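You operate a simulated robot arm through the tools that you are given. There is no shell and no other tool. Be economical: measure what you need, move in short steps, check, and stop when the job is done.

Carry out the task below with a simulated two-armed robot. There is one attempt and no reset: what you move stays moved.

JOB
Take the grey rag from the top of the steel bench and lay it out flat on the top of the packing bench.
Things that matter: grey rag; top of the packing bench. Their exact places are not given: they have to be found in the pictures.

Only the result counts: the job must be done as asked and must still hold three seconds after the hand-in. Knocking over, shifting, dropping, spilling or breaking anything else fails it.

ROBOT AND FRAMES
Two 7-joint arms with two-finger parallel grippers on one trunk, on a base that drives. Base frame: it is fixed to the floor where the robot stands at the start and does not move with it; the origin is under the middle of the robot, x ahead of it, y to its left, z up; the surface under the hand at the start is at about z = 840. Lengths are in mm, angles in rad, forces in N, time in s.
The left shoulder is at the start at [20, 138, 1357], the right one opposite. With the tool pointing down near the work surface each hand reaches from about 100 to 420 mm from the robot's upright axis, wherever it stands, measured 20 degrees to its own side. Places, roughly: top of the packing bench [200, 1400, 900]. Payload 1.57 kg a hand.
The tool frame of a hand sits at the grasp point between the pads (the TCP): z along the fingers, y along the line on which they close. The tips reach 30 mm beyond it. The gripper opens to 80 mm. The fingers are 17 mm wide and 12 mm thick; the gripper's body (40 by 82 mm) begins 80 mm behind the TCP.
Orientation is that of the tool frame in the base frame, as a unit quaternion [x, y, z, w]. With the fingers straight down and closing along the base's y, the tool's x points along the base's -x, its y along +y and its z along -z.

CONTROLS
- The arms move only by the tool nudge_tool. It takes "left_commands", "right_commands" or both (then of equal length, played together; a hand with none holds still); each is a list of rows, each a list of 3 entries, a list of its own where there are three numbers: the finger opening in mm, from 0 to 80, then the shift along the tool's x, y, z in units of 300 mm (1.0 is 300 mm), then the turn, a rotation vector about the tool's x, y, z in units of 90 degrees (1.0 is 90 degrees). In form: [[gripper, [x, y, z], [ax, ay, az]], ...]. A call has 1 to 20 rows; each row is the pose to reach, as a shift and turn from the pose commanded when the call began, along the tool's axes at that moment. A call with a number of a shift or a turn outside -1 to 1 is refused whole. Each row takes 0.2 s and may step no farther than 50 mm and 0.15 rad from the row before; otherwise, or with a gripper value out of range, the whole call is refused. A pose out of reach is approached as far as the arm can. The call stops where the force on the tool passes 40 N (or 10 N more than at its start, if that is more) or the arm is blocked; 0.2 s more then pass. Each finger travels about 45 mm/s and halts on what it meets, pressing with about 29 N; the grip force reading is that of the motor and also rises with nothing between the fingers. The clock runs only during rows and for 0.2 s after the last one: add rows that repeat a pose to give the fingers time. It gives the time, the measured TCP pose, the force on the tool (base axes), the opening and the grip force at its end, in the units of the frame above (readings bear some noise), with the torque about the TCP (base axes, N m) and any sound that the robot's microphone picked up.
- Cameras (640 x 400 px; columns grow to the right, rows downward): "scene" is now at [152.2, 31.2, 1217.3]; the picture's right is [0.50, -0.86, 0.00], its down [-0.73, -0.43, -0.53] and it looks along [0.46, 0.27, -0.85] (base axes); focal length 214 px, centre (320, 200). "left" rides on the left gripper at [72, 7, -122] in its tool frame; the picture's right is [-0.09, 1.00, 0.00], its down [-0.84, -0.08, -0.54] and it looks along [-0.54, -0.05, 0.84] (tool axes); focal length 238 px, centre (320, 200). "right" rides on the right gripper at [72, -7, -122] in its tool frame; the picture's right is [0.09, 1.00, 0.00], its down [-0.84, 0.08, -0.54] and it looks along [-0.54, 0.05, 0.84] (tool axes); focal length 238 px, centre (320, 200).
- grab_frame(camera): a new picture of that camera. No time passes.
- raise_lower(by): slides the trunk up (or, below 0, down) by that many mm; the arms and the scene camera ride with it, the base frame stays. It gives what a move gives, with no picture.
- base_move(legs): drives the robot by 1 to 6 legs, each [ahead, left, turn to the left] in mm, mm and rad, along the robot's own axes; the way and the turn of a leg run together, so that a leg with both is an arc; at most 1500 mm and 3.142 rad a leg. The arms and the cameras ride along, it lands a little off, and it stops where it bumps. It gives what a move gives.
- head_to(pan, tilt): turns the head with the scene camera to pan (to the left, within 1.047 rad either way) and tilt (down, from -0.506 to 1.204), counted from straight ahead of the robot. It gives what a move gives.
- locate(camera, pixels): for up to 12 pixels [column, row] of the newest picture of that camera ("zoom" is the newest enlarged one), the place [x, y, z] in the base frame of the surface seen there, good to about 2 mm, but the place of the scene camera against the robot may be out by one fixed shift of up to 18 mm in any direction. No time passes.
- enlarge(camera, box): a new picture of the part [left, top, right, bottom] of that camera's present view, enlarged. No time passes.
- job_done(): hands the job in; it is judged then, once.

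Work in short steps. Measure before you move; look again where a grasp or a placing could have gone wrong, and mend it. You have 80 turns and 70 pictures in all, those below and enlarged ones among them. Open the grippers and draw the arms clear of the work before you hand the job in, unless the task says otherwise; then end with one line.

The tools are called after "Emit:" as name(argument=value, ...) on one line, values as JSON. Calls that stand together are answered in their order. nudge_tool: Moves the arms, as the interface text tells. Its arguments: {"type":"object","properties":{"left_commands":{"type":"array","items":{"type":"array"}},"right_commands":{"type":"array","items":{"type":"array"}}},"required":[]} The other tools are called the same way: raise_lower (by) slides the trunk up or down; base_move (legs) drives the base; head_to (pan, tilt) turns the head that bears the scene camera; grab_frame (camera) takes a picture; locate (camera, pixels) gives the place of the surface under pixels of a picture; enlarge (camera, box) takes an enlarged picture of a part of a camera's view; job_done () hands the job in.

At the start:

```text
time: 0.0
left_ee_pos: [248.7, 160.6, 982.9]
left_tool_rot: [0.0, 1.0, 0.0, 0.0]
left_contact_force: [-0.1, -0.5, 0.9]
left_torque: [-0.01, -0.03, -0.01]
left_finger_gap: 79.9
left_finger_force: 0.0
right_ee_pos: [239.4, -38.2, 1009.8]
right_tool_rot: [0.0, 1.0, 0.0, 0.0]
right_contact_force: [1.4, 0.2, -0.8]
right_torque: [0.0, -0.01, 0.0]
right_finger_gap: 80.0
right_finger_force: 0.1
trunk travel left (down, up): [-732.0, 508.0]
robot x, y, heading: [-2.3, 0.8, 0.001]
head pan, tilt: [0.529, 1.014]
```

scene: 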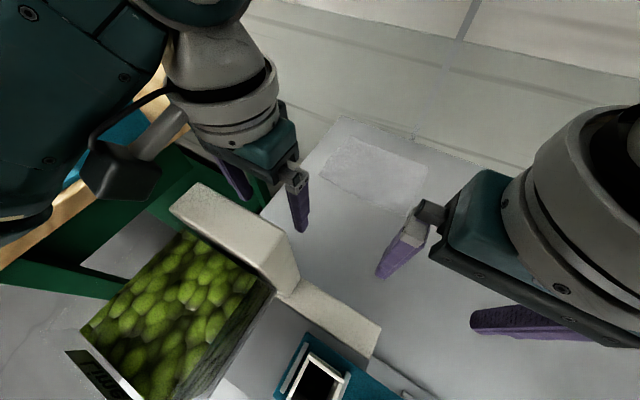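
right: 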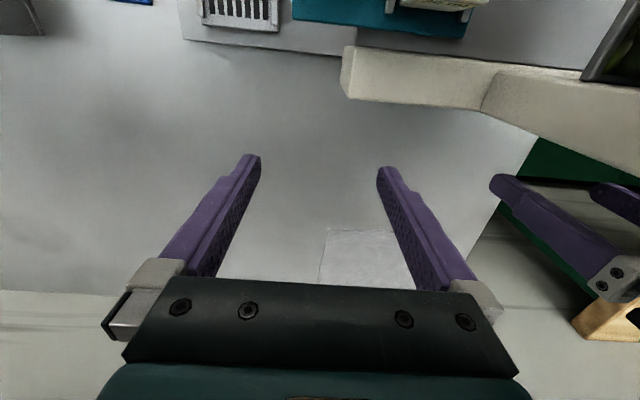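
left: 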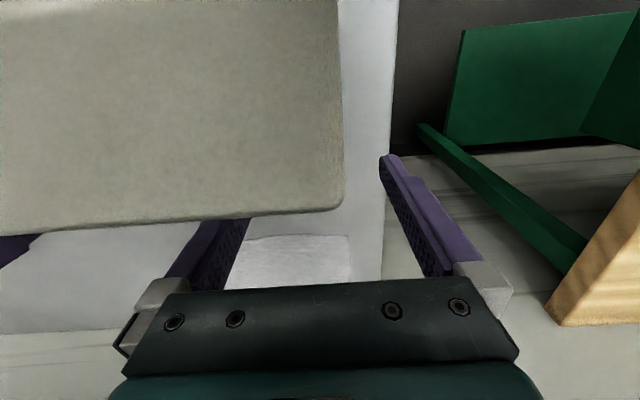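

The pale patch at scene (375,170) looks like the rag. I'll measure its corners, along with nearby objects.

Emit:
locate(camera="scene", pixels=[[343, 136], [427, 160], [411, 208], [321, 178], [375, 170], [345, 116], [262, 215], [300, 300], [285, 240], [380, 325], [200, 200], [500, 190]])

Emit:
enlarge(camera="scene", box=[260, 90, 460, 230])

```text
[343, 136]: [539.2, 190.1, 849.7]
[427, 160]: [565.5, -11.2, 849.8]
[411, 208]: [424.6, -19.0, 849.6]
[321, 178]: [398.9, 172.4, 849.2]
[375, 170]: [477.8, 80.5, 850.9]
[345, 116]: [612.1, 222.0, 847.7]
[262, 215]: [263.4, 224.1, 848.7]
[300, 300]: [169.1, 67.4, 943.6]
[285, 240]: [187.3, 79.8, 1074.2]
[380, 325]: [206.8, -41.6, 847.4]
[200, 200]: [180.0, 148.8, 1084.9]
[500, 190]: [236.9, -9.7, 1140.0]
```

```text
2.86 times, centred on (360, 160) of scene
```

zoom: 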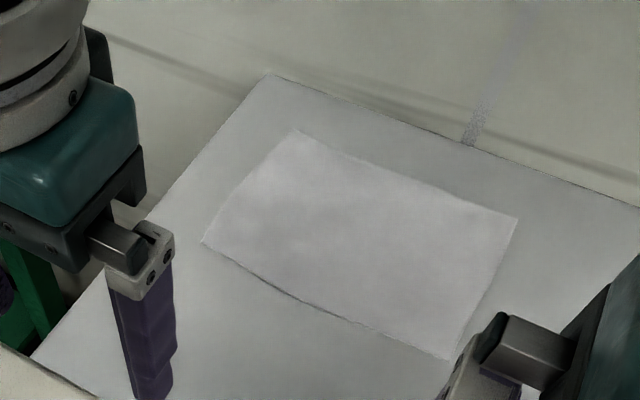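

The rag is about 200×145 mm, at x≈400–565, y≈−20–190. I'll look around at the bench layout and the packing bench.

Emit:
head_to(pan=1.04, tilt=0.5)

Emit:
grab_frame(camera="scene")

Emit:
head_to(pan=-0.1, tilt=1.0)

Emit:
grab_frame(camera="scene")

```text
time: 0.9
left_ee_pos: [247.7, 160.0, 982.0]
left_tool_rot: [0.001, 1.0, 0.0, 0.0]
left_contact_force: [-0.2, -0.9, -0.4]
left_torque: [0.02, -0.03, -0.02]
left_finger_gap: 80.2
left_finger_force: 0.1
right_ee_pos: [238.7, -38.6, 1010.2]
right_tool_rot: [0.0, 1.0, 0.0, 0.001]
right_contact_force: [-0.9, 0.4, 0.4]
right_torque: [0.01, 0.0, 0.0]
right_finger_gap: 79.8
right_finger_force: 0.0
trunk travel left (down, up): [-732.0, 508.0]
robot x, y, heading: [-1.4, -2.8, 0.002]
head pan, tilt: [1.04, 0.499]
```

```text
65 pictures are left
```

scene: 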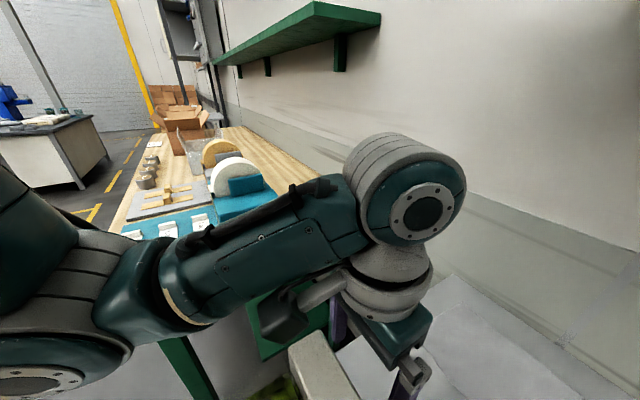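

```text
time: 2.3
left_ee_pos: [248.8, 159.7, 982.1]
left_tool_rot: [-0.001, 1.0, 0.001, 0.001]
left_contact_force: [0.2, -0.3, -0.7]
left_torque: [-0.01, 0.01, 0.0]
left_finger_gap: 80.1
left_finger_force: 0.1
right_ee_pos: [237.4, -38.1, 1009.7]
right_tool_rot: [0.0, 1.0, 0.0, 0.001]
right_contact_force: [-0.1, 0.0, -0.5]
right_torque: [-0.01, -0.01, -0.01]
right_finger_gap: 80.1
right_finger_force: 0.0
trunk travel left (down, up): [-732.0, 508.0]
robot x, y, heading: [1.9, 0.1, -0.006]
head pan, tilt: [-0.099, 1.0]
```

```text
64 pictures are left
```

scene: 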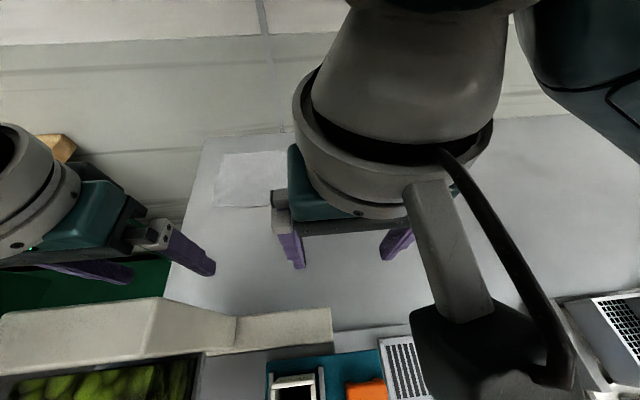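

I need the obstacles near the robot: I'll locate the crate, wall piece, items and bench edges in this view.

Emit:
locate(camera="scene", pixels=[[100, 385], [160, 300], [50, 330], [235, 320], [330, 325], [225, 335], [295, 385], [365, 390], [330, 350], [205, 140], [600, 330], [545, 290]])

Emit:
head_to(pan=0.0, tilt=1.2)

Emit:
grab_frame(camera="scene")

```text
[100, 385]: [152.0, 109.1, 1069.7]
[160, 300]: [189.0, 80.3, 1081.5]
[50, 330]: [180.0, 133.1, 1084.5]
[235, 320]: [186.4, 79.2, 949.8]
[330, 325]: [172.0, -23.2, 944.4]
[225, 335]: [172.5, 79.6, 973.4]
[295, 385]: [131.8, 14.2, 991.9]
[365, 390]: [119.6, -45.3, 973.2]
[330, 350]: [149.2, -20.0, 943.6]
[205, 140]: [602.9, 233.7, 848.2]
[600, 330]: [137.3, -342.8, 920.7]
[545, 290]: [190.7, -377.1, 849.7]
```

```text
time: 3.0
left_ee_pos: [249.6, 159.8, 981.8]
left_tool_rot: [0.0, 1.0, -0.001, 0.0]
left_contact_force: [-0.1, -0.7, 0.0]
left_torque: [0.01, 0.0, -0.02]
left_finger_gap: 79.8
left_finger_force: 0.1
right_ee_pos: [238.9, -38.7, 1010.5]
right_tool_rot: [-0.001, 1.0, 0.0, 0.0]
right_contact_force: [0.0, -0.2, -0.2]
right_torque: [0.0, 0.01, 0.01]
right_finger_gap: 80.1
right_finger_force: 0.1
trunk travel left (down, up): [-732.0, 508.0]
robot x, y, heading: [1.7, -1.6, 0.002]
head pan, tilt: [0.0, 1.201]
```

```text
63 pictures are left
```

scene: 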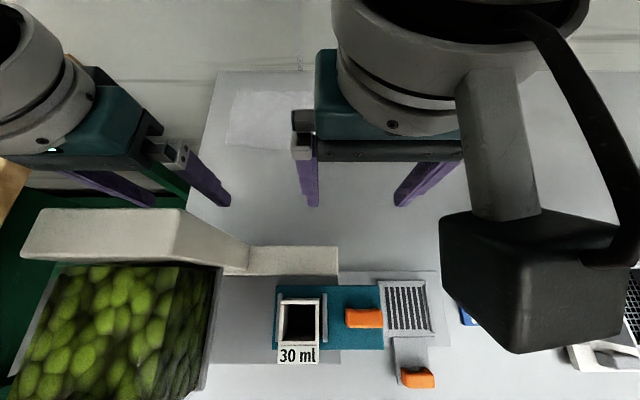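

The crate and fixtures stand close in front of the robot, so driving forward is risky; I'll reach instead. I'll use the wrist cameras, which have no bias, to measure the rag.

Emit:
grab_frame(camera="left")

Emit:
locate(camera="left", pixels=[[240, 240], [350, 238], [345, 275], [300, 265], [360, 255], [365, 290], [360, 130]])

Emit:
grab_frame(camera="right")

Emit:
locate(camera="right", pixels=[[327, 230], [319, 280], [396, 232], [350, 250], [310, 200], [310, 290]])

```text
62 pictures are left
```

left: 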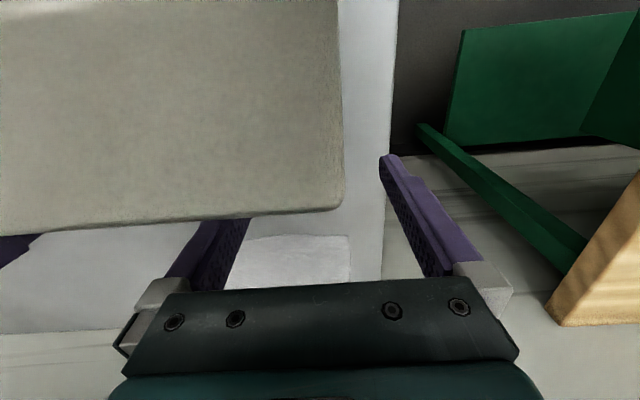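

```text
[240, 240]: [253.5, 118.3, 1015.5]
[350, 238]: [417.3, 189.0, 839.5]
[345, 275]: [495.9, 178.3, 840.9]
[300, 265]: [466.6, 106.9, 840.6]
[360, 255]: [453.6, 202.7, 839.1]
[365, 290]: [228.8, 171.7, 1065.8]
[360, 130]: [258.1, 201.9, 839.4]
```

```text
61 pictures are left
```

right: 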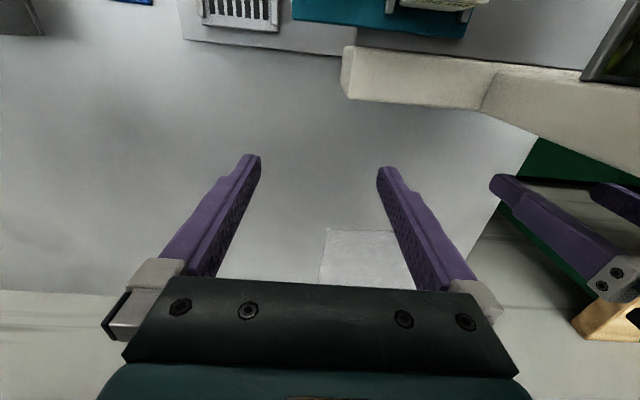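

```text
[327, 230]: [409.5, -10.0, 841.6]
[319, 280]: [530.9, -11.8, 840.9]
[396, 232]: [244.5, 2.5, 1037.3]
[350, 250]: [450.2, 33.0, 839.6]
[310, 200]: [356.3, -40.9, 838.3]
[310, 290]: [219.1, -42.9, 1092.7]
```

The wrist cameras put the bench at z≈840. I'll re-measure the rag corners on the saved zoom picture, at pixels (297,130), (517,217), (448,358) and (203,242).

Emit:
locate(camera="zoom", pixels=[[297, 130], [517, 217], [446, 358], [203, 242], [325, 305], [405, 170]])

Emit:
enlarge(camera="left", box=[220, 210, 420, 310])

```text
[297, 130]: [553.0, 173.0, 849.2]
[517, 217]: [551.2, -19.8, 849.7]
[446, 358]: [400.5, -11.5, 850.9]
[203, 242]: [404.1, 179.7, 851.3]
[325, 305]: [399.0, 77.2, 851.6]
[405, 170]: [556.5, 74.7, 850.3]
```

```text
3.20 times, centred on (320, 260) of left
```

zoom: 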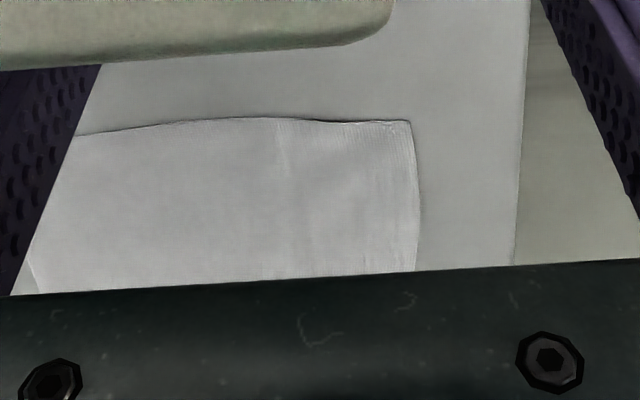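

True rag footprint (wrist cameras): x≈412–562, y≈−11–187, bench z≈840. I'll bring both hands above the near edge, tilted 0.4 rad forward for reach, with openings of 30 mm.

Emit:
nudge_tool(left_commands=[[60, [-0.117, 0, 0.035], [0, -0.051, 0]], [45, [-0.235, 0, 0.069], [0, -0.102, 0]], [35, [-0.352, 0, 0.104], [0, -0.153, 0]], [30, [-0.47, 0, 0.139], [0, -0.204, 0]], [30, [-0.587, 0, 0.173], [0, -0.2546, 0]], [30, [-0.587, 0, 0.173], [0, -0.2546, 0]]], right_commands=[[60, [-0.124, 0.036, 0.053], [0, -0.051, 0]], [45, [-0.248, 0.072, 0.107], [0, -0.102, 0]], [35, [-0.372, 0.108, 0.16], [0, -0.153, 0]], [30, [-0.496, 0.144, 0.213], [0, -0.204, 0]], [30, [-0.62, 0.18, 0.267], [0, -0.2546, 0]], [30, [-0.62, 0.18, 0.267], [0, -0.2546, 0]]])

Emit:
grab_frame(camera="left")

Emit:
grab_frame(camera="right")

```text
time: 4.4
left_ee_pos: [424.4, 160.0, 930.5]
left_tool_rot: [0.0, 0.98, 0.001, 0.199]
left_contact_force: [0.0, -1.1, -1.2]
left_torque: [-0.01, 0.05, 0.0]
left_finger_gap: 30.1
left_finger_force: 0.0
right_ee_pos: [423.1, 3.3, 925.6]
right_tool_rot: [0.006, 0.98, -0.011, 0.198]
right_contact_force: [0.7, -0.8, 0.7]
right_torque: [0.04, 0.02, 0.0]
right_finger_gap: 30.0
right_finger_force: 0.2
trunk travel left (down, up): [-732.0, 508.0]
robot x, y, heading: [5.2, 2.6, -0.003]
head pan, tilt: [0.0, 1.201]
```

```text
59 pictures are left
```

left: 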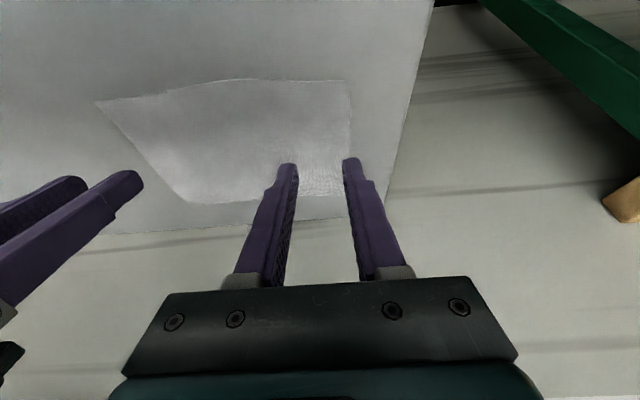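

```text
58 pictures are left
```

right: 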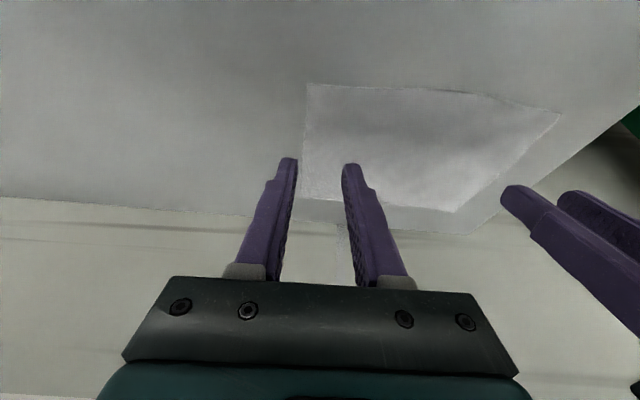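

Both hands are in place; the right one is at its reach limit (y=3). I'll measure the rag's corners again: left image near edge (97,102)–(348,80), right image (307,83)–(560,115).

Emit:
locate(camera="left", pixels=[[100, 103], [240, 82], [345, 83], [346, 190], [192, 200]])

Emit:
locate(camera="right", pixels=[[309, 85], [304, 195], [430, 92], [555, 115], [453, 210]])

```text
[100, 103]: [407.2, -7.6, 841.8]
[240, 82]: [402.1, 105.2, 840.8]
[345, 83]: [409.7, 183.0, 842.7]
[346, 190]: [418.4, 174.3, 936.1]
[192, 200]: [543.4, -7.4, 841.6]
```

```text
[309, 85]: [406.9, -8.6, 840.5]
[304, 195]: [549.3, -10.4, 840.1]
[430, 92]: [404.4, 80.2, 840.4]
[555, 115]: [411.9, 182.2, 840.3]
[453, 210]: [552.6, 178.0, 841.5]
```

The rag's near edge is at x≈407. I'll lower both hands to just above the rag (tips ≈3 mm above), 12 mm back toward the edge.

Emit:
nudge_tool(left_commands=[[30, [0.056, 0, 0.077], [0, 0, 0]], [30, [0.112, 0, 0.154], [0, 0, 0]], [30, [0.112, 0, 0.154], [0, 0, 0]]], right_commands=[[30, [0.056, 0, 0.077], [0, 0, 0]], [30, [0.112, 0, 0.154], [0, 0, 0]], [30, [0.112, 0, 0.154], [0, 0, 0]]])

Emit:
grab_frame(camera="left")

Emit:
grab_frame(camera="right")

```text
time: 5.2
left_ee_pos: [408.5, 160.8, 876.0]
left_tool_rot: [0.0, 0.98, 0.001, 0.199]
left_contact_force: [0.0, 0.1, -0.3]
left_torque: [0.02, -0.01, -0.04]
left_finger_gap: 29.9
left_finger_force: 0.0
right_ee_pos: [414.9, -47.7, 870.8]
right_tool_rot: [0.026, 0.979, -0.037, 0.196]
right_contact_force: [-32.0, 10.9, 69.2]
right_torque: [1.81, 0.61, 0.99]
right_finger_gap: 33.7
right_finger_force: 2.5
right hand out of reach, approached as far as the arm can: row 2, 3
trunk travel left (down, up): [-732.0, 508.0]
robot x, y, heading: [-0.8, 0.1, 0.002]
head pan, tilt: [0.0, 1.201]
stopped in row 3 (right hand): the force on the tool passed its limit at 116 N (the readings are from after the stop); the commanded pose is now the measured one
```

```text
57 pictures are left
```

left: 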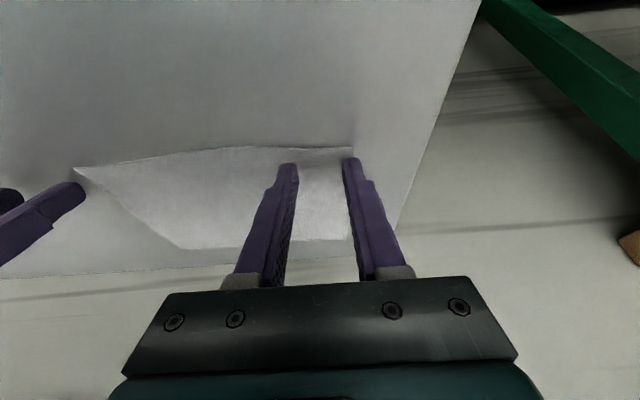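

```text
56 pictures are left
```

right: 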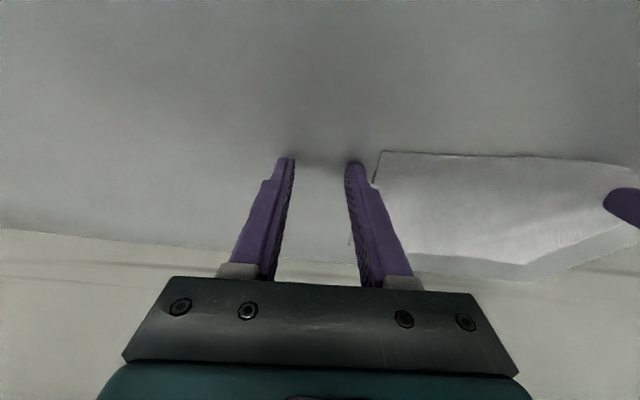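

The right hand hit its reach limit and slid off to y=−48; the rag itself looks unmoved. I'll lift both hands 80 mm, then turn the robot toward the rag to make the reach symmetric.

Emit:
nudge_tool(left_commands=[[30, [-0.052, 0, -0.123], [0, 0, 0]], [30, [-0.104, 0, -0.246], [0, 0, 0]], [30, [-0.104, 0, -0.246], [0, 0, 0]]], right_commands=[[30, [-0.052, 0, -0.123], [0, 0, 0]], [30, [-0.104, 0, -0.246], [0, 0, 0]], [30, [-0.104, 0, -0.246], [0, 0, 0]]])

Emit:
grab_frame(camera="scene")

Emit:
locate(camera="scene", pixels=[[30, 390], [100, 340], [190, 380], [215, 300], [40, 240], [160, 230], [300, 360], [350, 385], [500, 385], [580, 360], [30, 300], [420, 380]])

```text
time: 6.0
left_ee_pos: [412.2, 158.5, 954.8]
left_tool_rot: [0.0, 0.98, -0.001, 0.199]
left_contact_force: [-0.1, 0.7, -0.1]
left_torque: [0.01, -0.01, 0.01]
left_finger_gap: 29.9
left_finger_force: 0.1
right_ee_pos: [417.5, -42.6, 953.5]
right_tool_rot: [0.025, 0.979, -0.039, 0.196]
right_contact_force: [0.7, -0.2, 0.2]
right_torque: [-0.01, 0.01, -0.01]
right_finger_gap: 30.3
right_finger_force: 0.0
trunk travel left (down, up): [-732.0, 508.0]
robot x, y, heading: [-0.2, -1.6, 0.001]
head pan, tilt: [0.0, 1.201]
```

```text
55 pictures are left
```

scene: 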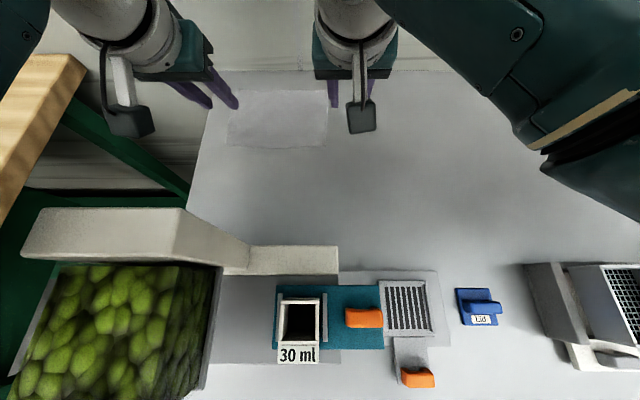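

```text
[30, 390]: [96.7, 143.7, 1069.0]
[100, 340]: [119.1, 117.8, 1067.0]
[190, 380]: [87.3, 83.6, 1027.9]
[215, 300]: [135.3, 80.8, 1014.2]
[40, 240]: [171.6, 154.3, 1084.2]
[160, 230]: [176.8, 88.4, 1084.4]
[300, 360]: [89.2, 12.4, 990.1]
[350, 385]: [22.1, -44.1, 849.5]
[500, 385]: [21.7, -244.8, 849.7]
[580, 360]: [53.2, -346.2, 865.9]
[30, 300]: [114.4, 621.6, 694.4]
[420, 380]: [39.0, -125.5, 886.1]
```

The bench runs under the robot, so I'd rather not turn here. I'll lower the trunk 40 mm (hands stay clear of the bench) and tilt the right hand further for more reach.

Emit:
raise_lower(by=-40)

```text
time: 6.8
left_ee_pos: [414.7, 167.1, 915.9]
left_tool_rot: [-0.001, 0.98, 0.004, 0.199]
left_contact_force: [0.7, -0.6, -0.3]
left_torque: [0.0, -0.02, -0.02]
left_finger_gap: 29.8
left_finger_force: 0.1
right_ee_pos: [418.7, -36.9, 914.0]
right_tool_rot: [0.025, 0.98, -0.035, 0.196]
right_contact_force: [-0.2, 0.0, 0.2]
right_torque: [-0.01, 0.01, 0.04]
right_finger_gap: 30.0
right_finger_force: 0.1
trunk travel left (down, up): [-692.0, 548.0]
robot x, y, heading: [5.8, 1.4, -0.004]
head pan, tilt: [0.0, 1.201]
```

Now the right hand goes to about (412, 12, 905) with 0.25 rad more forward tilt.

Emit:
nudge_tool(right_commands=[[30, [0.016, 0.08, 0.01], [0, -0.08, 0]], [30, [0.033, 0.163, 0.019], [0, -0.159, 0]], [30, [0.033, 0.163, 0.019], [0, -0.159, 0]]])

Emit:
grab_frame(camera="right")

Emit:
locate(camera="right", pixels=[[309, 85], [285, 160], [350, 165]])

```text
time: 7.6
left_ee_pos: [413.6, 165.6, 915.4]
left_tool_rot: [0.0, 0.98, 0.004, 0.2]
left_contact_force: [-0.6, 0.4, 0.3]
left_torque: [0.01, -0.01, 0.0]
left_finger_gap: 30.0
left_finger_force: 0.0
right_ee_pos: [415.5, 12.0, 901.0]
right_tool_rot: [0.02, 0.947, -0.037, 0.318]
right_contact_force: [0.7, -0.5, 0.3]
right_torque: [0.01, 0.01, 0.01]
right_finger_gap: 30.1
right_finger_force: 0.1
trunk travel left (down, up): [-692.0, 548.0]
robot x, y, heading: [-3.2, -1.2, 0.001]
head pan, tilt: [0.0, 1.201]
```

```text
54 pictures are left
```

right: 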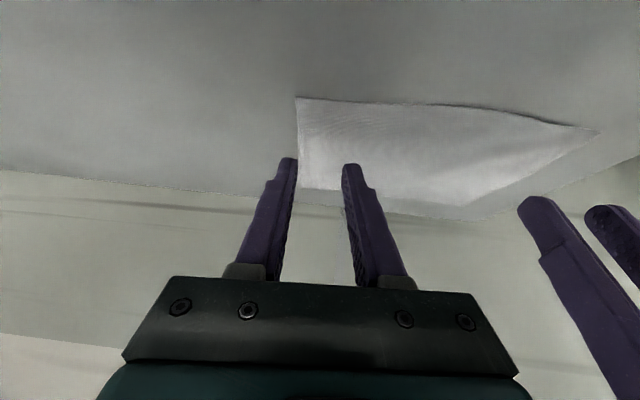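

```text
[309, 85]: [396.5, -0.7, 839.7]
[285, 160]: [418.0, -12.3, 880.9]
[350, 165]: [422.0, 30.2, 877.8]
```

The right hand reaches well now. I'll lower both until the tips are about 2–3 mm above the rag.

Emit:
nudge_tool(left_commands=[[30, [0.027, -0.008, 0.065], [0, 0, 0]], [30, [0.0545, -0.017, 0.129], [0, 0, 0]], [30, [0.0545, -0.017, 0.129], [0, 0, 0]]], right_commands=[[30, [0.029, 0.005, 0.038], [0, 0, 0]], [30, [0.058, 0.01, 0.077], [0, 0, 0]], [30, [0.058, 0.01, 0.077], [0, 0, 0]]])

Emit:
grab_frame(camera="right")

Emit:
grab_frame(camera="left")

```text
time: 8.3
left_ee_pos: [417.7, 174.5, 875.7]
left_tool_rot: [-0.003, 0.979, 0.011, 0.203]
left_contact_force: [-0.1, -0.1, -0.8]
left_torque: [-0.02, -0.01, -0.01]
left_finger_gap: 29.9
left_finger_force: 0.1
right_ee_pos: [427.8, -6.6, 870.9]
right_tool_rot: [0.024, 0.942, -0.057, 0.33]
right_contact_force: [-3.3, 0.8, 25.5]
right_torque: [0.53, -0.33, 0.1]
right_finger_gap: 28.7
right_finger_force: 0.1
trunk travel left (down, up): [-692.0, 548.0]
robot x, y, heading: [1.0, 1.0, 0.002]
head pan, tilt: [0.0, 1.201]
stopped in row 3 (right hand): the force on the tool passed its limit at 42 N (the readings are from after the stop); the commanded pose is now the measured one
```

```text
53 pictures are left
```

right: 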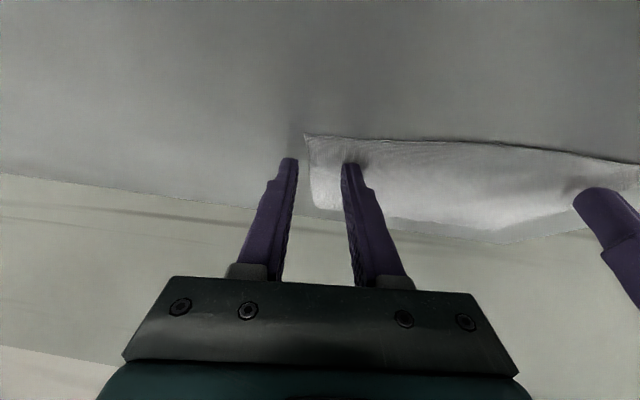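

```text
52 pictures are left
```

left: 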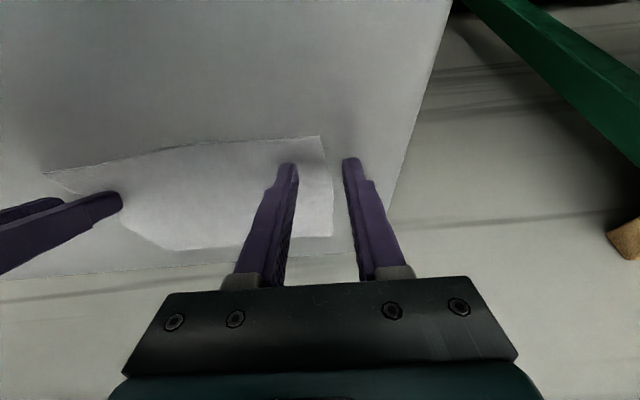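

Both arms drift outward at their reach limit, so a two-handed grip there would be poor. Instead I'll grip with the left hand only, drag the rag toward the robot, and then add the right hand. First I'll lift the right hand away and tilt the left further.

Emit:
nudge_tool(left_commands=[[30, [-0.007, -0.04, -0.051], [0, -0.08, 0]], [30, [-0.014, -0.08, -0.102], [0, -0.159, 0]], [30, [-0.014, -0.08, -0.102], [0, -0.159, 0]]], right_commands=[[30, [0.017, 0, -0.14], [0, 0, 0]], [30, [0.035, 0, -0.28], [0, 0, 0]], [30, [0.035, 0, -0.28], [0, 0, 0]]])

Emit:
grab_frame(camera="left")

Emit:
locate(camera="left", pixels=[[285, 160], [350, 160]])

```text
time: 9.3
left_ee_pos: [442.1, 187.9, 926.5]
left_tool_rot: [-0.013, 0.937, 0.035, 0.347]
left_contact_force: [0.0, 0.0, -0.1]
left_torque: [0.03, -0.05, -0.03]
left_finger_gap: 29.9
left_finger_force: 0.0
right_ee_pos: [384.2, 10.3, 932.5]
right_tool_rot: [0.026, 0.94, -0.058, 0.335]
right_contact_force: [-0.1, 1.4, -0.1]
right_torque: [-0.01, 0.04, -0.06]
right_finger_gap: 30.1
right_finger_force: 0.0
trunk travel left (down, up): [-692.0, 548.0]
robot x, y, heading: [0.9, 2.3, 0.0]
head pan, tilt: [0.0, 1.201]
stopped in row 3 (left hand): the arm was blocked; the commanded pose is now the measured one
```

```text
51 pictures are left
```

left: 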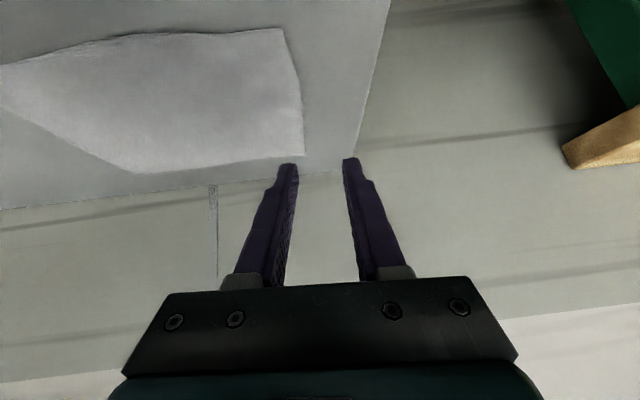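

```text
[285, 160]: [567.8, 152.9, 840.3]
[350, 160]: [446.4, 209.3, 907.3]
```

The left arm reports being blocked at (442,188,926), so it may be touching something. I'll look with the scene camera.

Emit:
head_to(pan=0.5, tilt=0.9)

Emit:
grab_frame(camera="scene")

Emit:
head_to(pan=1.0, tilt=0.8)

Emit:
grab_frame(camera="scene")

```text
time: 10.3
left_ee_pos: [442.0, 188.2, 927.2]
left_tool_rot: [-0.014, 0.937, 0.038, 0.347]
left_contact_force: [-0.1, -0.8, -0.1]
left_torque: [-0.01, -0.02, 0.0]
left_finger_gap: 30.0
left_finger_force: 0.0
right_ee_pos: [383.2, 10.7, 932.0]
right_tool_rot: [0.026, 0.94, -0.057, 0.334]
right_contact_force: [0.1, 0.1, 0.5]
right_torque: [0.01, 0.01, 0.01]
right_finger_gap: 30.1
right_finger_force: 0.1
trunk travel left (down, up): [-692.0, 548.0]
robot x, y, heading: [2.4, 3.4, -0.0]
head pan, tilt: [0.499, 0.901]
```

```text
50 pictures are left
```

scene: 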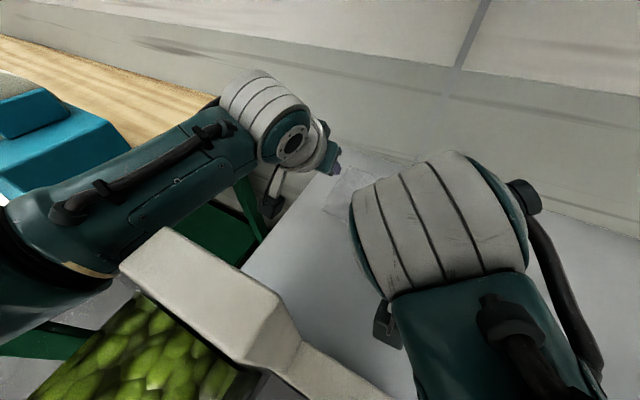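

```text
time: 11.2
left_ee_pos: [441.7, 189.8, 927.7]
left_tool_rot: [-0.015, 0.937, 0.038, 0.346]
left_contact_force: [-0.3, -0.8, 0.0]
left_torque: [0.03, -0.02, 0.0]
left_finger_gap: 30.1
left_finger_force: 0.1
right_ee_pos: [382.1, 9.2, 931.0]
right_tool_rot: [0.025, 0.941, -0.057, 0.334]
right_contact_force: [-0.8, -1.0, -0.4]
right_torque: [0.0, 0.0, 0.0]
right_finger_gap: 29.9
right_finger_force: 0.0
trunk travel left (down, up): [-692.0, 548.0]
robot x, y, heading: [2.3, -1.8, 0.003]
head pan, tilt: [1.0, 0.799]
```

```text
49 pictures are left
```

scene: 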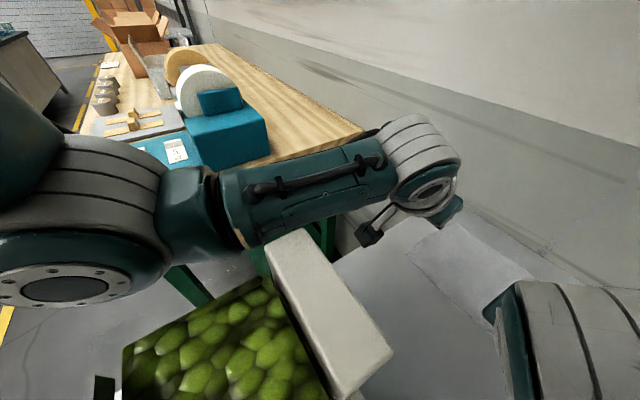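

The left forearm is right against the beige block next to the crate after lowering the trunk, which explains the drift. At the original trunk height the left hand reached (408,161,876) freely. I'll check that the block hasn't moved.

Emit:
locate(camera="scene", pixels=[[388, 352], [300, 232], [270, 242], [340, 385], [320, 300], [125, 350], [300, 200], [330, 230], [390, 200]])

Emit:
enlarge(camera="scene", box=[200, 180, 420, 330])

```text
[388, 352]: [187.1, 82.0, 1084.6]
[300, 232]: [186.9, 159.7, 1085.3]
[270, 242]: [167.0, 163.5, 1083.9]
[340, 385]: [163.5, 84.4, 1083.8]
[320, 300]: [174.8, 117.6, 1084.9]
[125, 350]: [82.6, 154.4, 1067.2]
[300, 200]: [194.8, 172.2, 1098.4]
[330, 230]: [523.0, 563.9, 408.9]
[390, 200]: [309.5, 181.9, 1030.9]
```

```text
2.67 times, centred on (310, 255) of scene
```

zoom: 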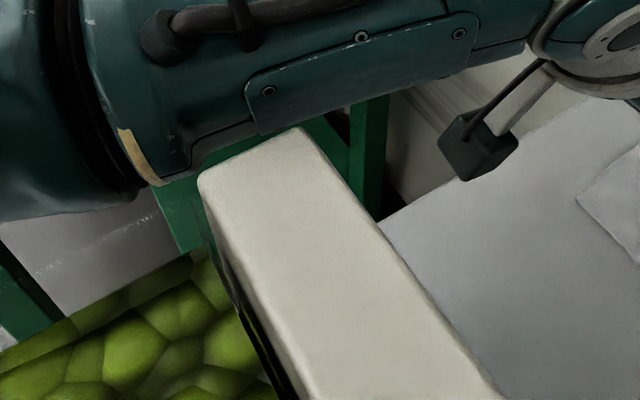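

The block still stands where it was (187,82). I'll raise the trunk 40 mm back to its original height.

Emit:
raise_lower(by=40)

```text
time: 12.0
left_ee_pos: [414.5, 150.7, 952.3]
left_tool_rot: [-0.01, 0.943, 0.015, 0.332]
left_contact_force: [0.6, -0.3, 0.4]
left_torque: [0.01, 0.01, -0.04]
left_finger_gap: 30.1
left_finger_force: 0.1
right_ee_pos: [361.8, -11.7, 965.1]
right_tool_rot: [0.023, 0.944, -0.067, 0.324]
right_contact_force: [1.1, 0.1, 0.4]
right_torque: [-0.02, 0.0, 0.0]
right_finger_gap: 30.0
right_finger_force: 0.1
trunk travel left (down, up): [-732.0, 508.0]
robot x, y, heading: [-1.0, -1.8, 0.002]
head pan, tilt: [1.0, 0.799]
```

The left hand sprang back to (414,151). I'll lower it 40 mm and check how it tracks; the right hand moves back out of the way.

Emit:
nudge_tool(left_commands=[[30, [0.041, 0, 0.053], [0, 0, 0]], [30, [0.082, 0, 0.105], [0, 0, 0]], [30, [0.082, 0, 0.105], [0, 0, 0]]], right_commands=[[30, [0.05, -0.06, -0.05], [0, 0.06, 0]], [30, [0.1, -0.12, -0.1], [0, 0.12, 0]], [30, [0.1, -0.12, -0.1], [0, 0.12, 0]]])

Emit:
grab_frame(camera="left")

```text
time: 13.0
left_ee_pos: [437.8, 145.1, 964.8]
left_tool_rot: [-0.015, 0.919, -0.004, 0.393]
left_contact_force: [-0.4, 0.2, -0.3]
left_torque: [0.02, 0.01, -0.03]
left_finger_gap: 29.6
left_finger_force: 0.2
right_ee_pos: [313.1, -43.8, 972.2]
right_tool_rot: [0.025, 0.969, -0.075, 0.236]
right_contact_force: [0.7, -0.6, -0.5]
right_torque: [-0.02, 0.01, -0.02]
right_finger_gap: 30.2
right_finger_force: 0.1
trunk travel left (down, up): [-732.0, 508.0]
robot x, y, heading: [-5.0, 1.4, -0.001]
head pan, tilt: [1.0, 0.799]
stopped in row 3 (left hand): the arm was blocked; the commanded pose is now the measured one
```

```text
47 pictures are left
```

left: 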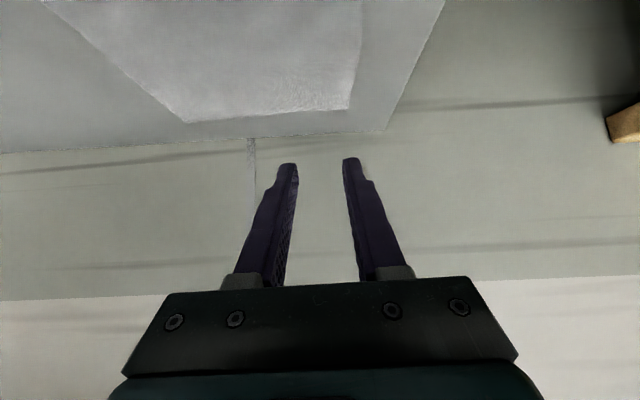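

The left arm is blocked again, probably with the forearm resting on the block. I'll raise the trunk 60 mm and check.

Emit:
raise_lower(by=60)

Emit:
grab_frame(camera="scene")

```text
time: 14.0
left_ee_pos: [441.2, 143.6, 1012.0]
left_tool_rot: [-0.014, 0.923, -0.002, 0.385]
left_contact_force: [0.3, 0.0, -0.1]
left_torque: [-0.01, 0.02, -0.04]
left_finger_gap: 29.9
left_finger_force: 0.1
right_ee_pos: [320.5, -51.1, 1029.5]
right_tool_rot: [0.025, 0.968, -0.078, 0.238]
right_contact_force: [-0.7, 0.2, 0.3]
right_torque: [0.01, -0.01, 0.0]
right_finger_gap: 30.2
right_finger_force: 0.2
trunk travel left (down, up): [-792.0, 448.0]
robot x, y, heading: [-3.3, -0.5, 0.004]
head pan, tilt: [1.0, 0.799]
```

```text
46 pictures are left
```

scene: 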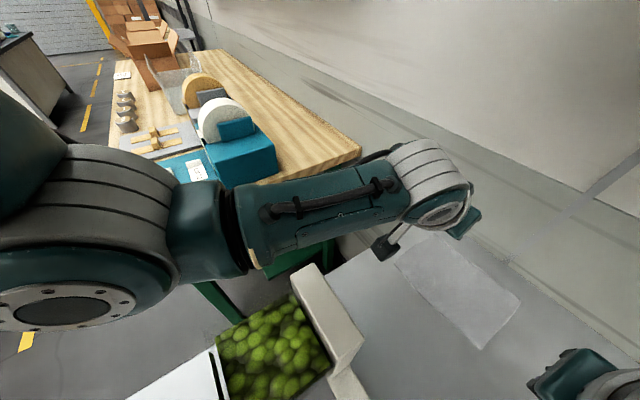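

I need a map of the surroundings. I'll raise the trunk high and look straight down and to the left.

Emit:
raise_lower(by=380)

Emit:
head_to(pan=0.0, tilt=1.2)

Emit:
grab_frame(camera="scene")

Emit:
head_to(pan=1.04, tilt=0.9)

Emit:
grab_frame(camera="scene")

```text
time: 17.2
left_ee_pos: [428.7, 144.7, 1361.1]
left_tool_rot: [-0.012, 0.931, 0.003, 0.365]
left_contact_force: [-9.6, -0.4, -2.1]
left_torque: [0.07, -0.12, -0.29]
left_finger_gap: 31.0
left_finger_force: 0.5
right_ee_pos: [319.4, -51.2, 1391.6]
right_tool_rot: [0.024, 0.968, -0.081, 0.238]
right_contact_force: [-0.1, -0.3, 0.1]
right_torque: [-0.05, -0.03, -0.04]
right_finger_gap: 30.0
right_finger_force: 0.0
trunk travel left (down, up): [-1153.0, 87.0]
robot x, y, heading: [-1.3, 1.7, 0.004]
head pan, tilt: [1.0, 0.799]
stopped: the force on the tool passed its limit at 46 N (the readings are from after the stop); the commanded pose is now the measured one
```

```text
time: 18.5
left_ee_pos: [429.2, 144.7, 1361.5]
left_tool_rot: [-0.013, 0.93, 0.004, 0.366]
left_contact_force: [-13.1, -1.7, -11.7]
left_torque: [0.36, -0.15, -0.41]
left_finger_gap: 31.0
left_finger_force: 0.9
right_ee_pos: [319.8, -51.5, 1391.0]
right_tool_rot: [0.025, 0.968, -0.079, 0.237]
right_contact_force: [0.0, 0.5, 0.2]
right_torque: [0.03, -0.04, -0.02]
right_finger_gap: 30.1
right_finger_force: 0.0
trunk travel left (down, up): [-1153.0, 87.0]
robot x, y, heading: [-0.6, -0.2, -0.001]
head pan, tilt: [0.0, 1.201]
```

```text
45 pictures are left
```

scene: 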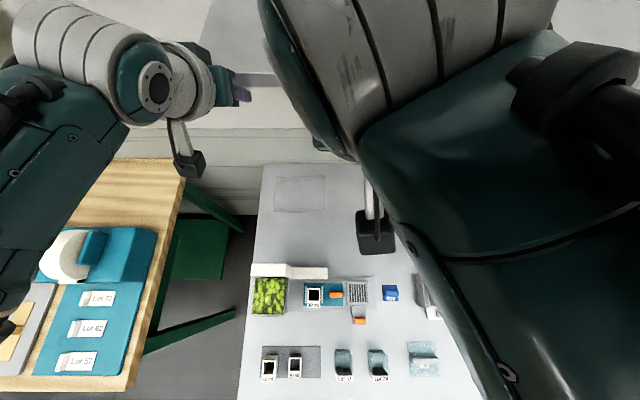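

```text
time: 19.8
left_ee_pos: [429.8, 144.1, 1360.8]
left_tool_rot: [-0.012, 0.931, 0.003, 0.365]
left_contact_force: [-12.2, -1.1, -14.2]
left_torque: [0.4, -0.14, -0.37]
left_finger_gap: 30.9
left_finger_force: 0.6
right_ee_pos: [319.9, -51.3, 1391.8]
right_tool_rot: [0.024, 0.968, -0.079, 0.237]
right_contact_force: [0.2, -0.1, 0.2]
right_torque: [0.01, -0.04, -0.03]
right_finger_gap: 30.0
right_finger_force: 0.1
trunk travel left (down, up): [-1153.0, 87.0]
robot x, y, heading: [2.2, -0.3, 0.003]
head pan, tilt: [1.04, 0.901]
```

```text
44 pictures are left
```

scene: 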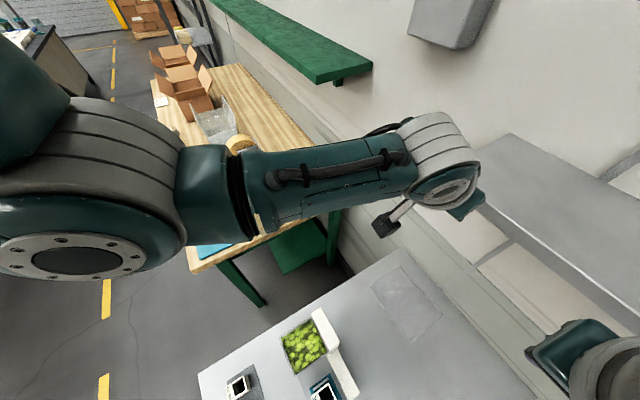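

The left hand touched the wall shelf (fixed) at the top; I'll lower the trunk 80 mm. Then I'll tilt the right hand back so its camera shows where the robot's base and the bench edge are.

Emit:
raise_lower(by=-80)

Emit:
nudge_tool(right_commands=[[30, [0, 0, 0], [0, 0.095, 0]], [30, [0, 0, 0], [0, 0.19, 0]], [30, [0, 0, 0], [0, 0.285, 0]], [30, [0, 0, 0], [0, 0.38, 0]], [30, [0, 0, 0], [0, 0.475, 0]], [30, [0, 0, 0], [0, 0.57, 0]], [30, [0, 0, 0], [0, 0.665, 0]], [30, [0, 0, 0], [0, 0.76, 0]]])

Emit:
grab_frame(camera="right")

Emit:
head_to(pan=0.3, tilt=1.2)

Emit:
grab_frame(camera="scene")

```text
time: 20.9
left_ee_pos: [431.2, 144.8, 1283.1]
left_tool_rot: [-0.013, 0.929, 0.004, 0.369]
left_contact_force: [0.7, 1.0, -0.2]
left_torque: [0.02, -0.02, -0.01]
left_finger_gap: 30.0
left_finger_force: 0.2
right_ee_pos: [320.8, -51.9, 1310.8]
right_tool_rot: [0.025, 0.968, -0.079, 0.238]
right_contact_force: [0.3, 0.4, 0.0]
right_torque: [0.02, 0.01, -0.02]
right_finger_gap: 30.1
right_finger_force: 0.1
trunk travel left (down, up): [-1073.0, 167.0]
robot x, y, heading: [0.5, 2.0, 0.005]
head pan, tilt: [1.04, 0.901]
```

```text
time: 22.7
left_ee_pos: [430.9, 144.6, 1283.5]
left_tool_rot: [-0.013, 0.929, 0.004, 0.37]
left_contact_force: [-0.3, 0.0, 0.7]
left_torque: [0.02, 0.04, 0.01]
left_finger_gap: 30.0
left_finger_force: 0.1
right_ee_pos: [288.2, -59.7, 1329.0]
right_tool_rot: [0.062, 0.95, -0.053, -0.301]
right_contact_force: [0.5, 0.0, -0.1]
right_torque: [0.0, 0.02, 0.01]
right_finger_gap: 30.1
right_finger_force: 0.1
right hand out of reach, approached as far as the arm can: row 7, 8
trunk travel left (down, up): [-1073.0, 167.0]
robot x, y, heading: [1.5, -0.2, 0.002]
head pan, tilt: [1.04, 0.901]
```

```text
43 pictures are left
```

right: 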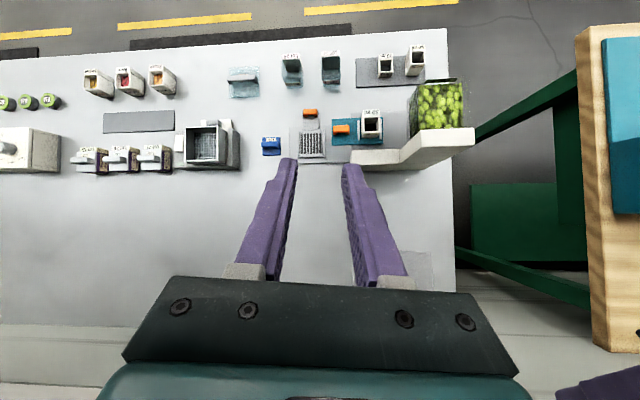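

```text
time: 23.8
left_ee_pos: [432.5, 145.6, 1283.6]
left_tool_rot: [-0.013, 0.929, 0.002, 0.369]
left_contact_force: [0.4, 0.2, -0.4]
left_torque: [0.01, 0.02, 0.02]
left_finger_gap: 29.9
left_finger_force: 0.1
right_ee_pos: [287.9, -59.9, 1328.9]
right_tool_rot: [0.062, 0.95, -0.055, -0.3]
right_contact_force: [0.3, -0.3, -0.4]
right_torque: [0.0, -0.01, 0.03]
right_finger_gap: 30.1
right_finger_force: 0.1
trunk travel left (down, up): [-1073.0, 167.0]
robot x, y, heading: [1.5, -0.5, 0.004]
head pan, tilt: [0.3, 1.201]
```

```text
42 pictures are left
```

scene: 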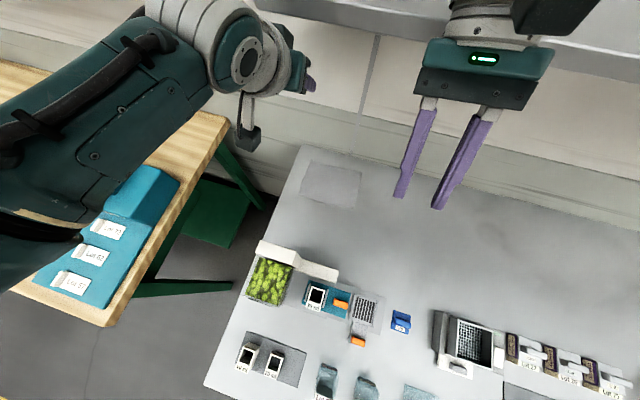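

The view shows the whole bench and the floor behind it. I'll locate the front edge, the black strips, the rag and the packing bench edges.

Emit:
locate(camera="right", pixels=[[240, 42], [135, 45], [345, 35], [230, 52], [445, 32], [400, 262], [455, 290], [60, 160], [465, 135], [590, 30], [380, 60], [610, 345]])

Emit:
locate(camera="scene", pixels=[[225, 120], [110, 325], [180, 150], [150, 200], [60, 110], [205, 385], [303, 145], [305, 160], [362, 170], [355, 207], [298, 193], [40, 250]])

```text
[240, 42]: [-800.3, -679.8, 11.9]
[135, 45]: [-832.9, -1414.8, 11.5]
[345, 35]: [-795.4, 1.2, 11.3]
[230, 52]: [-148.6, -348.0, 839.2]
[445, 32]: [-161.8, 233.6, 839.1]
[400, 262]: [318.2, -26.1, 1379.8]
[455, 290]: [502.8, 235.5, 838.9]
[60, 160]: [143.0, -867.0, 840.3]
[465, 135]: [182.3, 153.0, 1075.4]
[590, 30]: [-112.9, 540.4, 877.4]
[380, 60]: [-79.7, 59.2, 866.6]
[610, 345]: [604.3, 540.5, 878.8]
```

```text
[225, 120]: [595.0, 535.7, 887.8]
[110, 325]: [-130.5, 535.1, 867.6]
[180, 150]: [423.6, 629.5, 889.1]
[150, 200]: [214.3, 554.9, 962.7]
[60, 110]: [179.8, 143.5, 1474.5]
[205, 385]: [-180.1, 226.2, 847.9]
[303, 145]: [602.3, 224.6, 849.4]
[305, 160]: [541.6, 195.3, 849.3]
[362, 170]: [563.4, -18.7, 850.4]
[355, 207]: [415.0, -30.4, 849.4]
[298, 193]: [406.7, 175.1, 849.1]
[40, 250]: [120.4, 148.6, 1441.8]
```

There's no column over the bench at all, so the robot body overhangs freely and can be driven as long as arms and head clear things. First I'll make both tools vertical and tuck them in to x≈320.

Emit:
nudge_tool(left_commands=[[30, [0.045, 0, -0.042], [0, 0.08, 0]], [30, [0.089, 0, -0.084], [0, 0.16, 0]], [30, [0.134, 0, -0.126], [0, 0.24, 0]], [30, [0.178, 0, -0.168], [0, 0.32, 0]], [30, [0.223, 0, -0.21], [0, 0.4, 0]], [30, [0.267, 0, -0.252], [0, 0.48, 0]], [30, [0.267, 0, -0.252], [0, 0.48, 0]]], right_commands=[[30, [-0.015, 0, -0.01], [0, -0.065, 0]], [30, [-0.03, 0, -0.02], [0, -0.13, 0]], [30, [-0.045, 0, -0.03], [0, -0.195, 0]], [30, [-0.06, 0, -0.04], [0, -0.26, 0]], [30, [-0.075, 0, -0.05], [0, -0.325, 0]], [30, [-0.087, 0, -0.061], [0, -0.39, 0]], [30, [-0.087, 0, -0.061], [0, -0.39, 0]]])

Emit:
raise_lower(by=-220)

```text
time: 25.6
left_ee_pos: [322.5, 142.2, 1283.2]
left_tool_rot: [-0.014, 1.0, -0.002, 0.0]
left_contact_force: [0.2, -0.7, 0.1]
left_torque: [0.0, 0.01, 0.01]
left_finger_gap: 29.9
left_finger_force: 0.0
right_ee_pos: [329.0, -98.0, 1325.2]
right_tool_rot: [0.059, 0.993, -0.106, 0.007]
right_contact_force: [-0.3, 0.6, 0.7]
right_torque: [0.0, -0.03, 0.0]
right_finger_gap: 29.7
right_finger_force: 0.0
right hand out of reach, approached as far as the arm can: row 2
trunk travel left (down, up): [-1073.0, 167.0]
robot x, y, heading: [2.2, 1.0, 0.01]
head pan, tilt: [0.3, 1.201]
stopped in row 7 (right hand): the arm was blocked; the commanded pose is now the measured one
```

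```text
time: 27.9
left_ee_pos: [322.8, 141.9, 1064.2]
left_tool_rot: [-0.013, 1.0, -0.003, 0.0]
left_contact_force: [-0.3, 0.4, -0.5]
left_torque: [-0.01, 0.02, 0.0]
left_finger_gap: 30.1
left_finger_force: 0.0
right_ee_pos: [327.8, -98.0, 1104.7]
right_tool_rot: [0.059, 0.993, -0.106, 0.007]
right_contact_force: [-0.5, -0.3, 0.1]
right_torque: [-0.01, -0.01, 0.04]
right_finger_gap: 29.9
right_finger_force: 0.1
trunk travel left (down, up): [-853.0, 387.0]
robot x, y, heading: [-3.0, 2.0, 0.004]
head pan, tilt: [0.3, 1.201]
```

The right hand is rolled by ≈0.2 rad. I'll straighten it, keeping it where it is, and look at the scene.

Emit:
nudge_tool(right_commands=[[30, [0, 0, 0], [-0.067, 0.004, -0.037]], [30, [0, 0, 0], [-0.135, 0.009, -0.075]], [30, [0, 0, 0], [-0.135, 0.009, -0.075]]])

Emit:
head_to(pan=0.0, tilt=0.9)

Emit:
grab_frame(camera="scene")

```text
time: 28.8
left_ee_pos: [321.6, 142.8, 1064.1]
left_tool_rot: [-0.013, 1.0, -0.002, 0.0]
left_contact_force: [0.2, -0.3, -0.2]
left_torque: [0.0, 0.02, 0.03]
left_finger_gap: 29.9
left_finger_force: 0.1
right_ee_pos: [327.0, -93.9, 1105.4]
right_tool_rot: [-0.001, 1.0, 0.006, 0.0]
right_contact_force: [-0.1, 0.1, 0.0]
right_torque: [0.0, 0.03, -0.01]
right_finger_gap: 30.0
right_finger_force: 0.0
trunk travel left (down, up): [-853.0, 387.0]
robot x, y, heading: [2.6, 4.6, 0.003]
head pan, tilt: [0.3, 1.201]
```

```text
time: 29.6
left_ee_pos: [322.6, 141.4, 1063.7]
left_tool_rot: [-0.013, 1.0, -0.002, 0.0]
left_contact_force: [-0.3, -0.5, 0.3]
left_torque: [0.03, -0.01, 0.0]
left_finger_gap: 30.0
left_finger_force: 0.0
right_ee_pos: [327.7, -91.9, 1106.6]
right_tool_rot: [-0.001, 1.0, 0.005, 0.0]
right_contact_force: [0.3, 0.1, -0.8]
right_torque: [0.02, -0.02, -0.02]
right_finger_gap: 30.1
right_finger_force: 0.1
trunk travel left (down, up): [-853.0, 387.0]
robot x, y, heading: [0.7, 4.5, -0.0]
head pan, tilt: [0.0, 0.901]
```

```text
41 pictures are left
```

scene: 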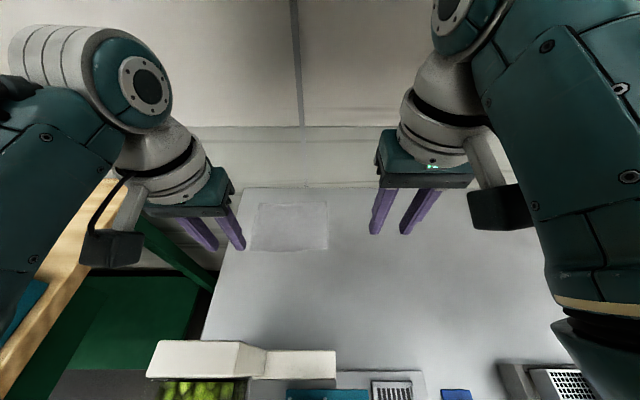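

All clear now. I'll drive ahead 90 and left 80 mm so the rag sits in front, within both arms' comfortable reach.

Emit:
base_move(legs=[[90, 0, 0], [0, 80, 0]])

Emit:
grab_frame(camera="scene")

```text
time: 31.3
left_ee_pos: [412.6, 223.4, 1063.1]
left_tool_rot: [-0.013, 1.0, -0.003, 0.0]
left_contact_force: [0.5, 0.0, 0.3]
left_torque: [0.01, -0.01, -0.01]
left_finger_gap: 29.9
left_finger_force: 0.1
right_ee_pos: [416.2, -11.5, 1106.3]
right_tool_rot: [-0.002, 1.0, 0.006, 0.0]
right_contact_force: [-1.3, -0.9, -0.2]
right_torque: [0.02, -0.03, 0.03]
right_finger_gap: 29.9
right_finger_force: 0.1
trunk travel left (down, up): [-853.0, 387.0]
robot x, y, heading: [90.2, 80.9, -0.0]
head pan, tilt: [0.0, 0.901]
```

```text
40 pictures are left
```

scene: 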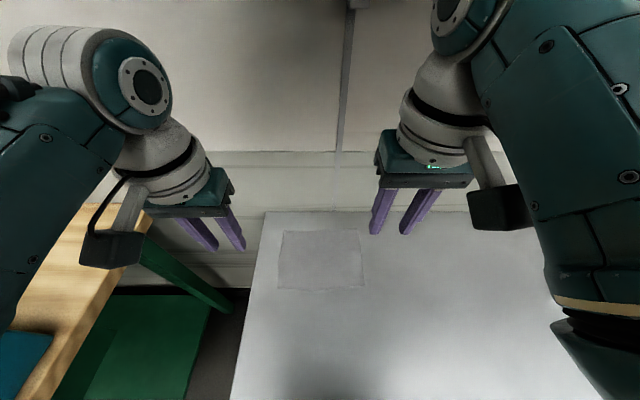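

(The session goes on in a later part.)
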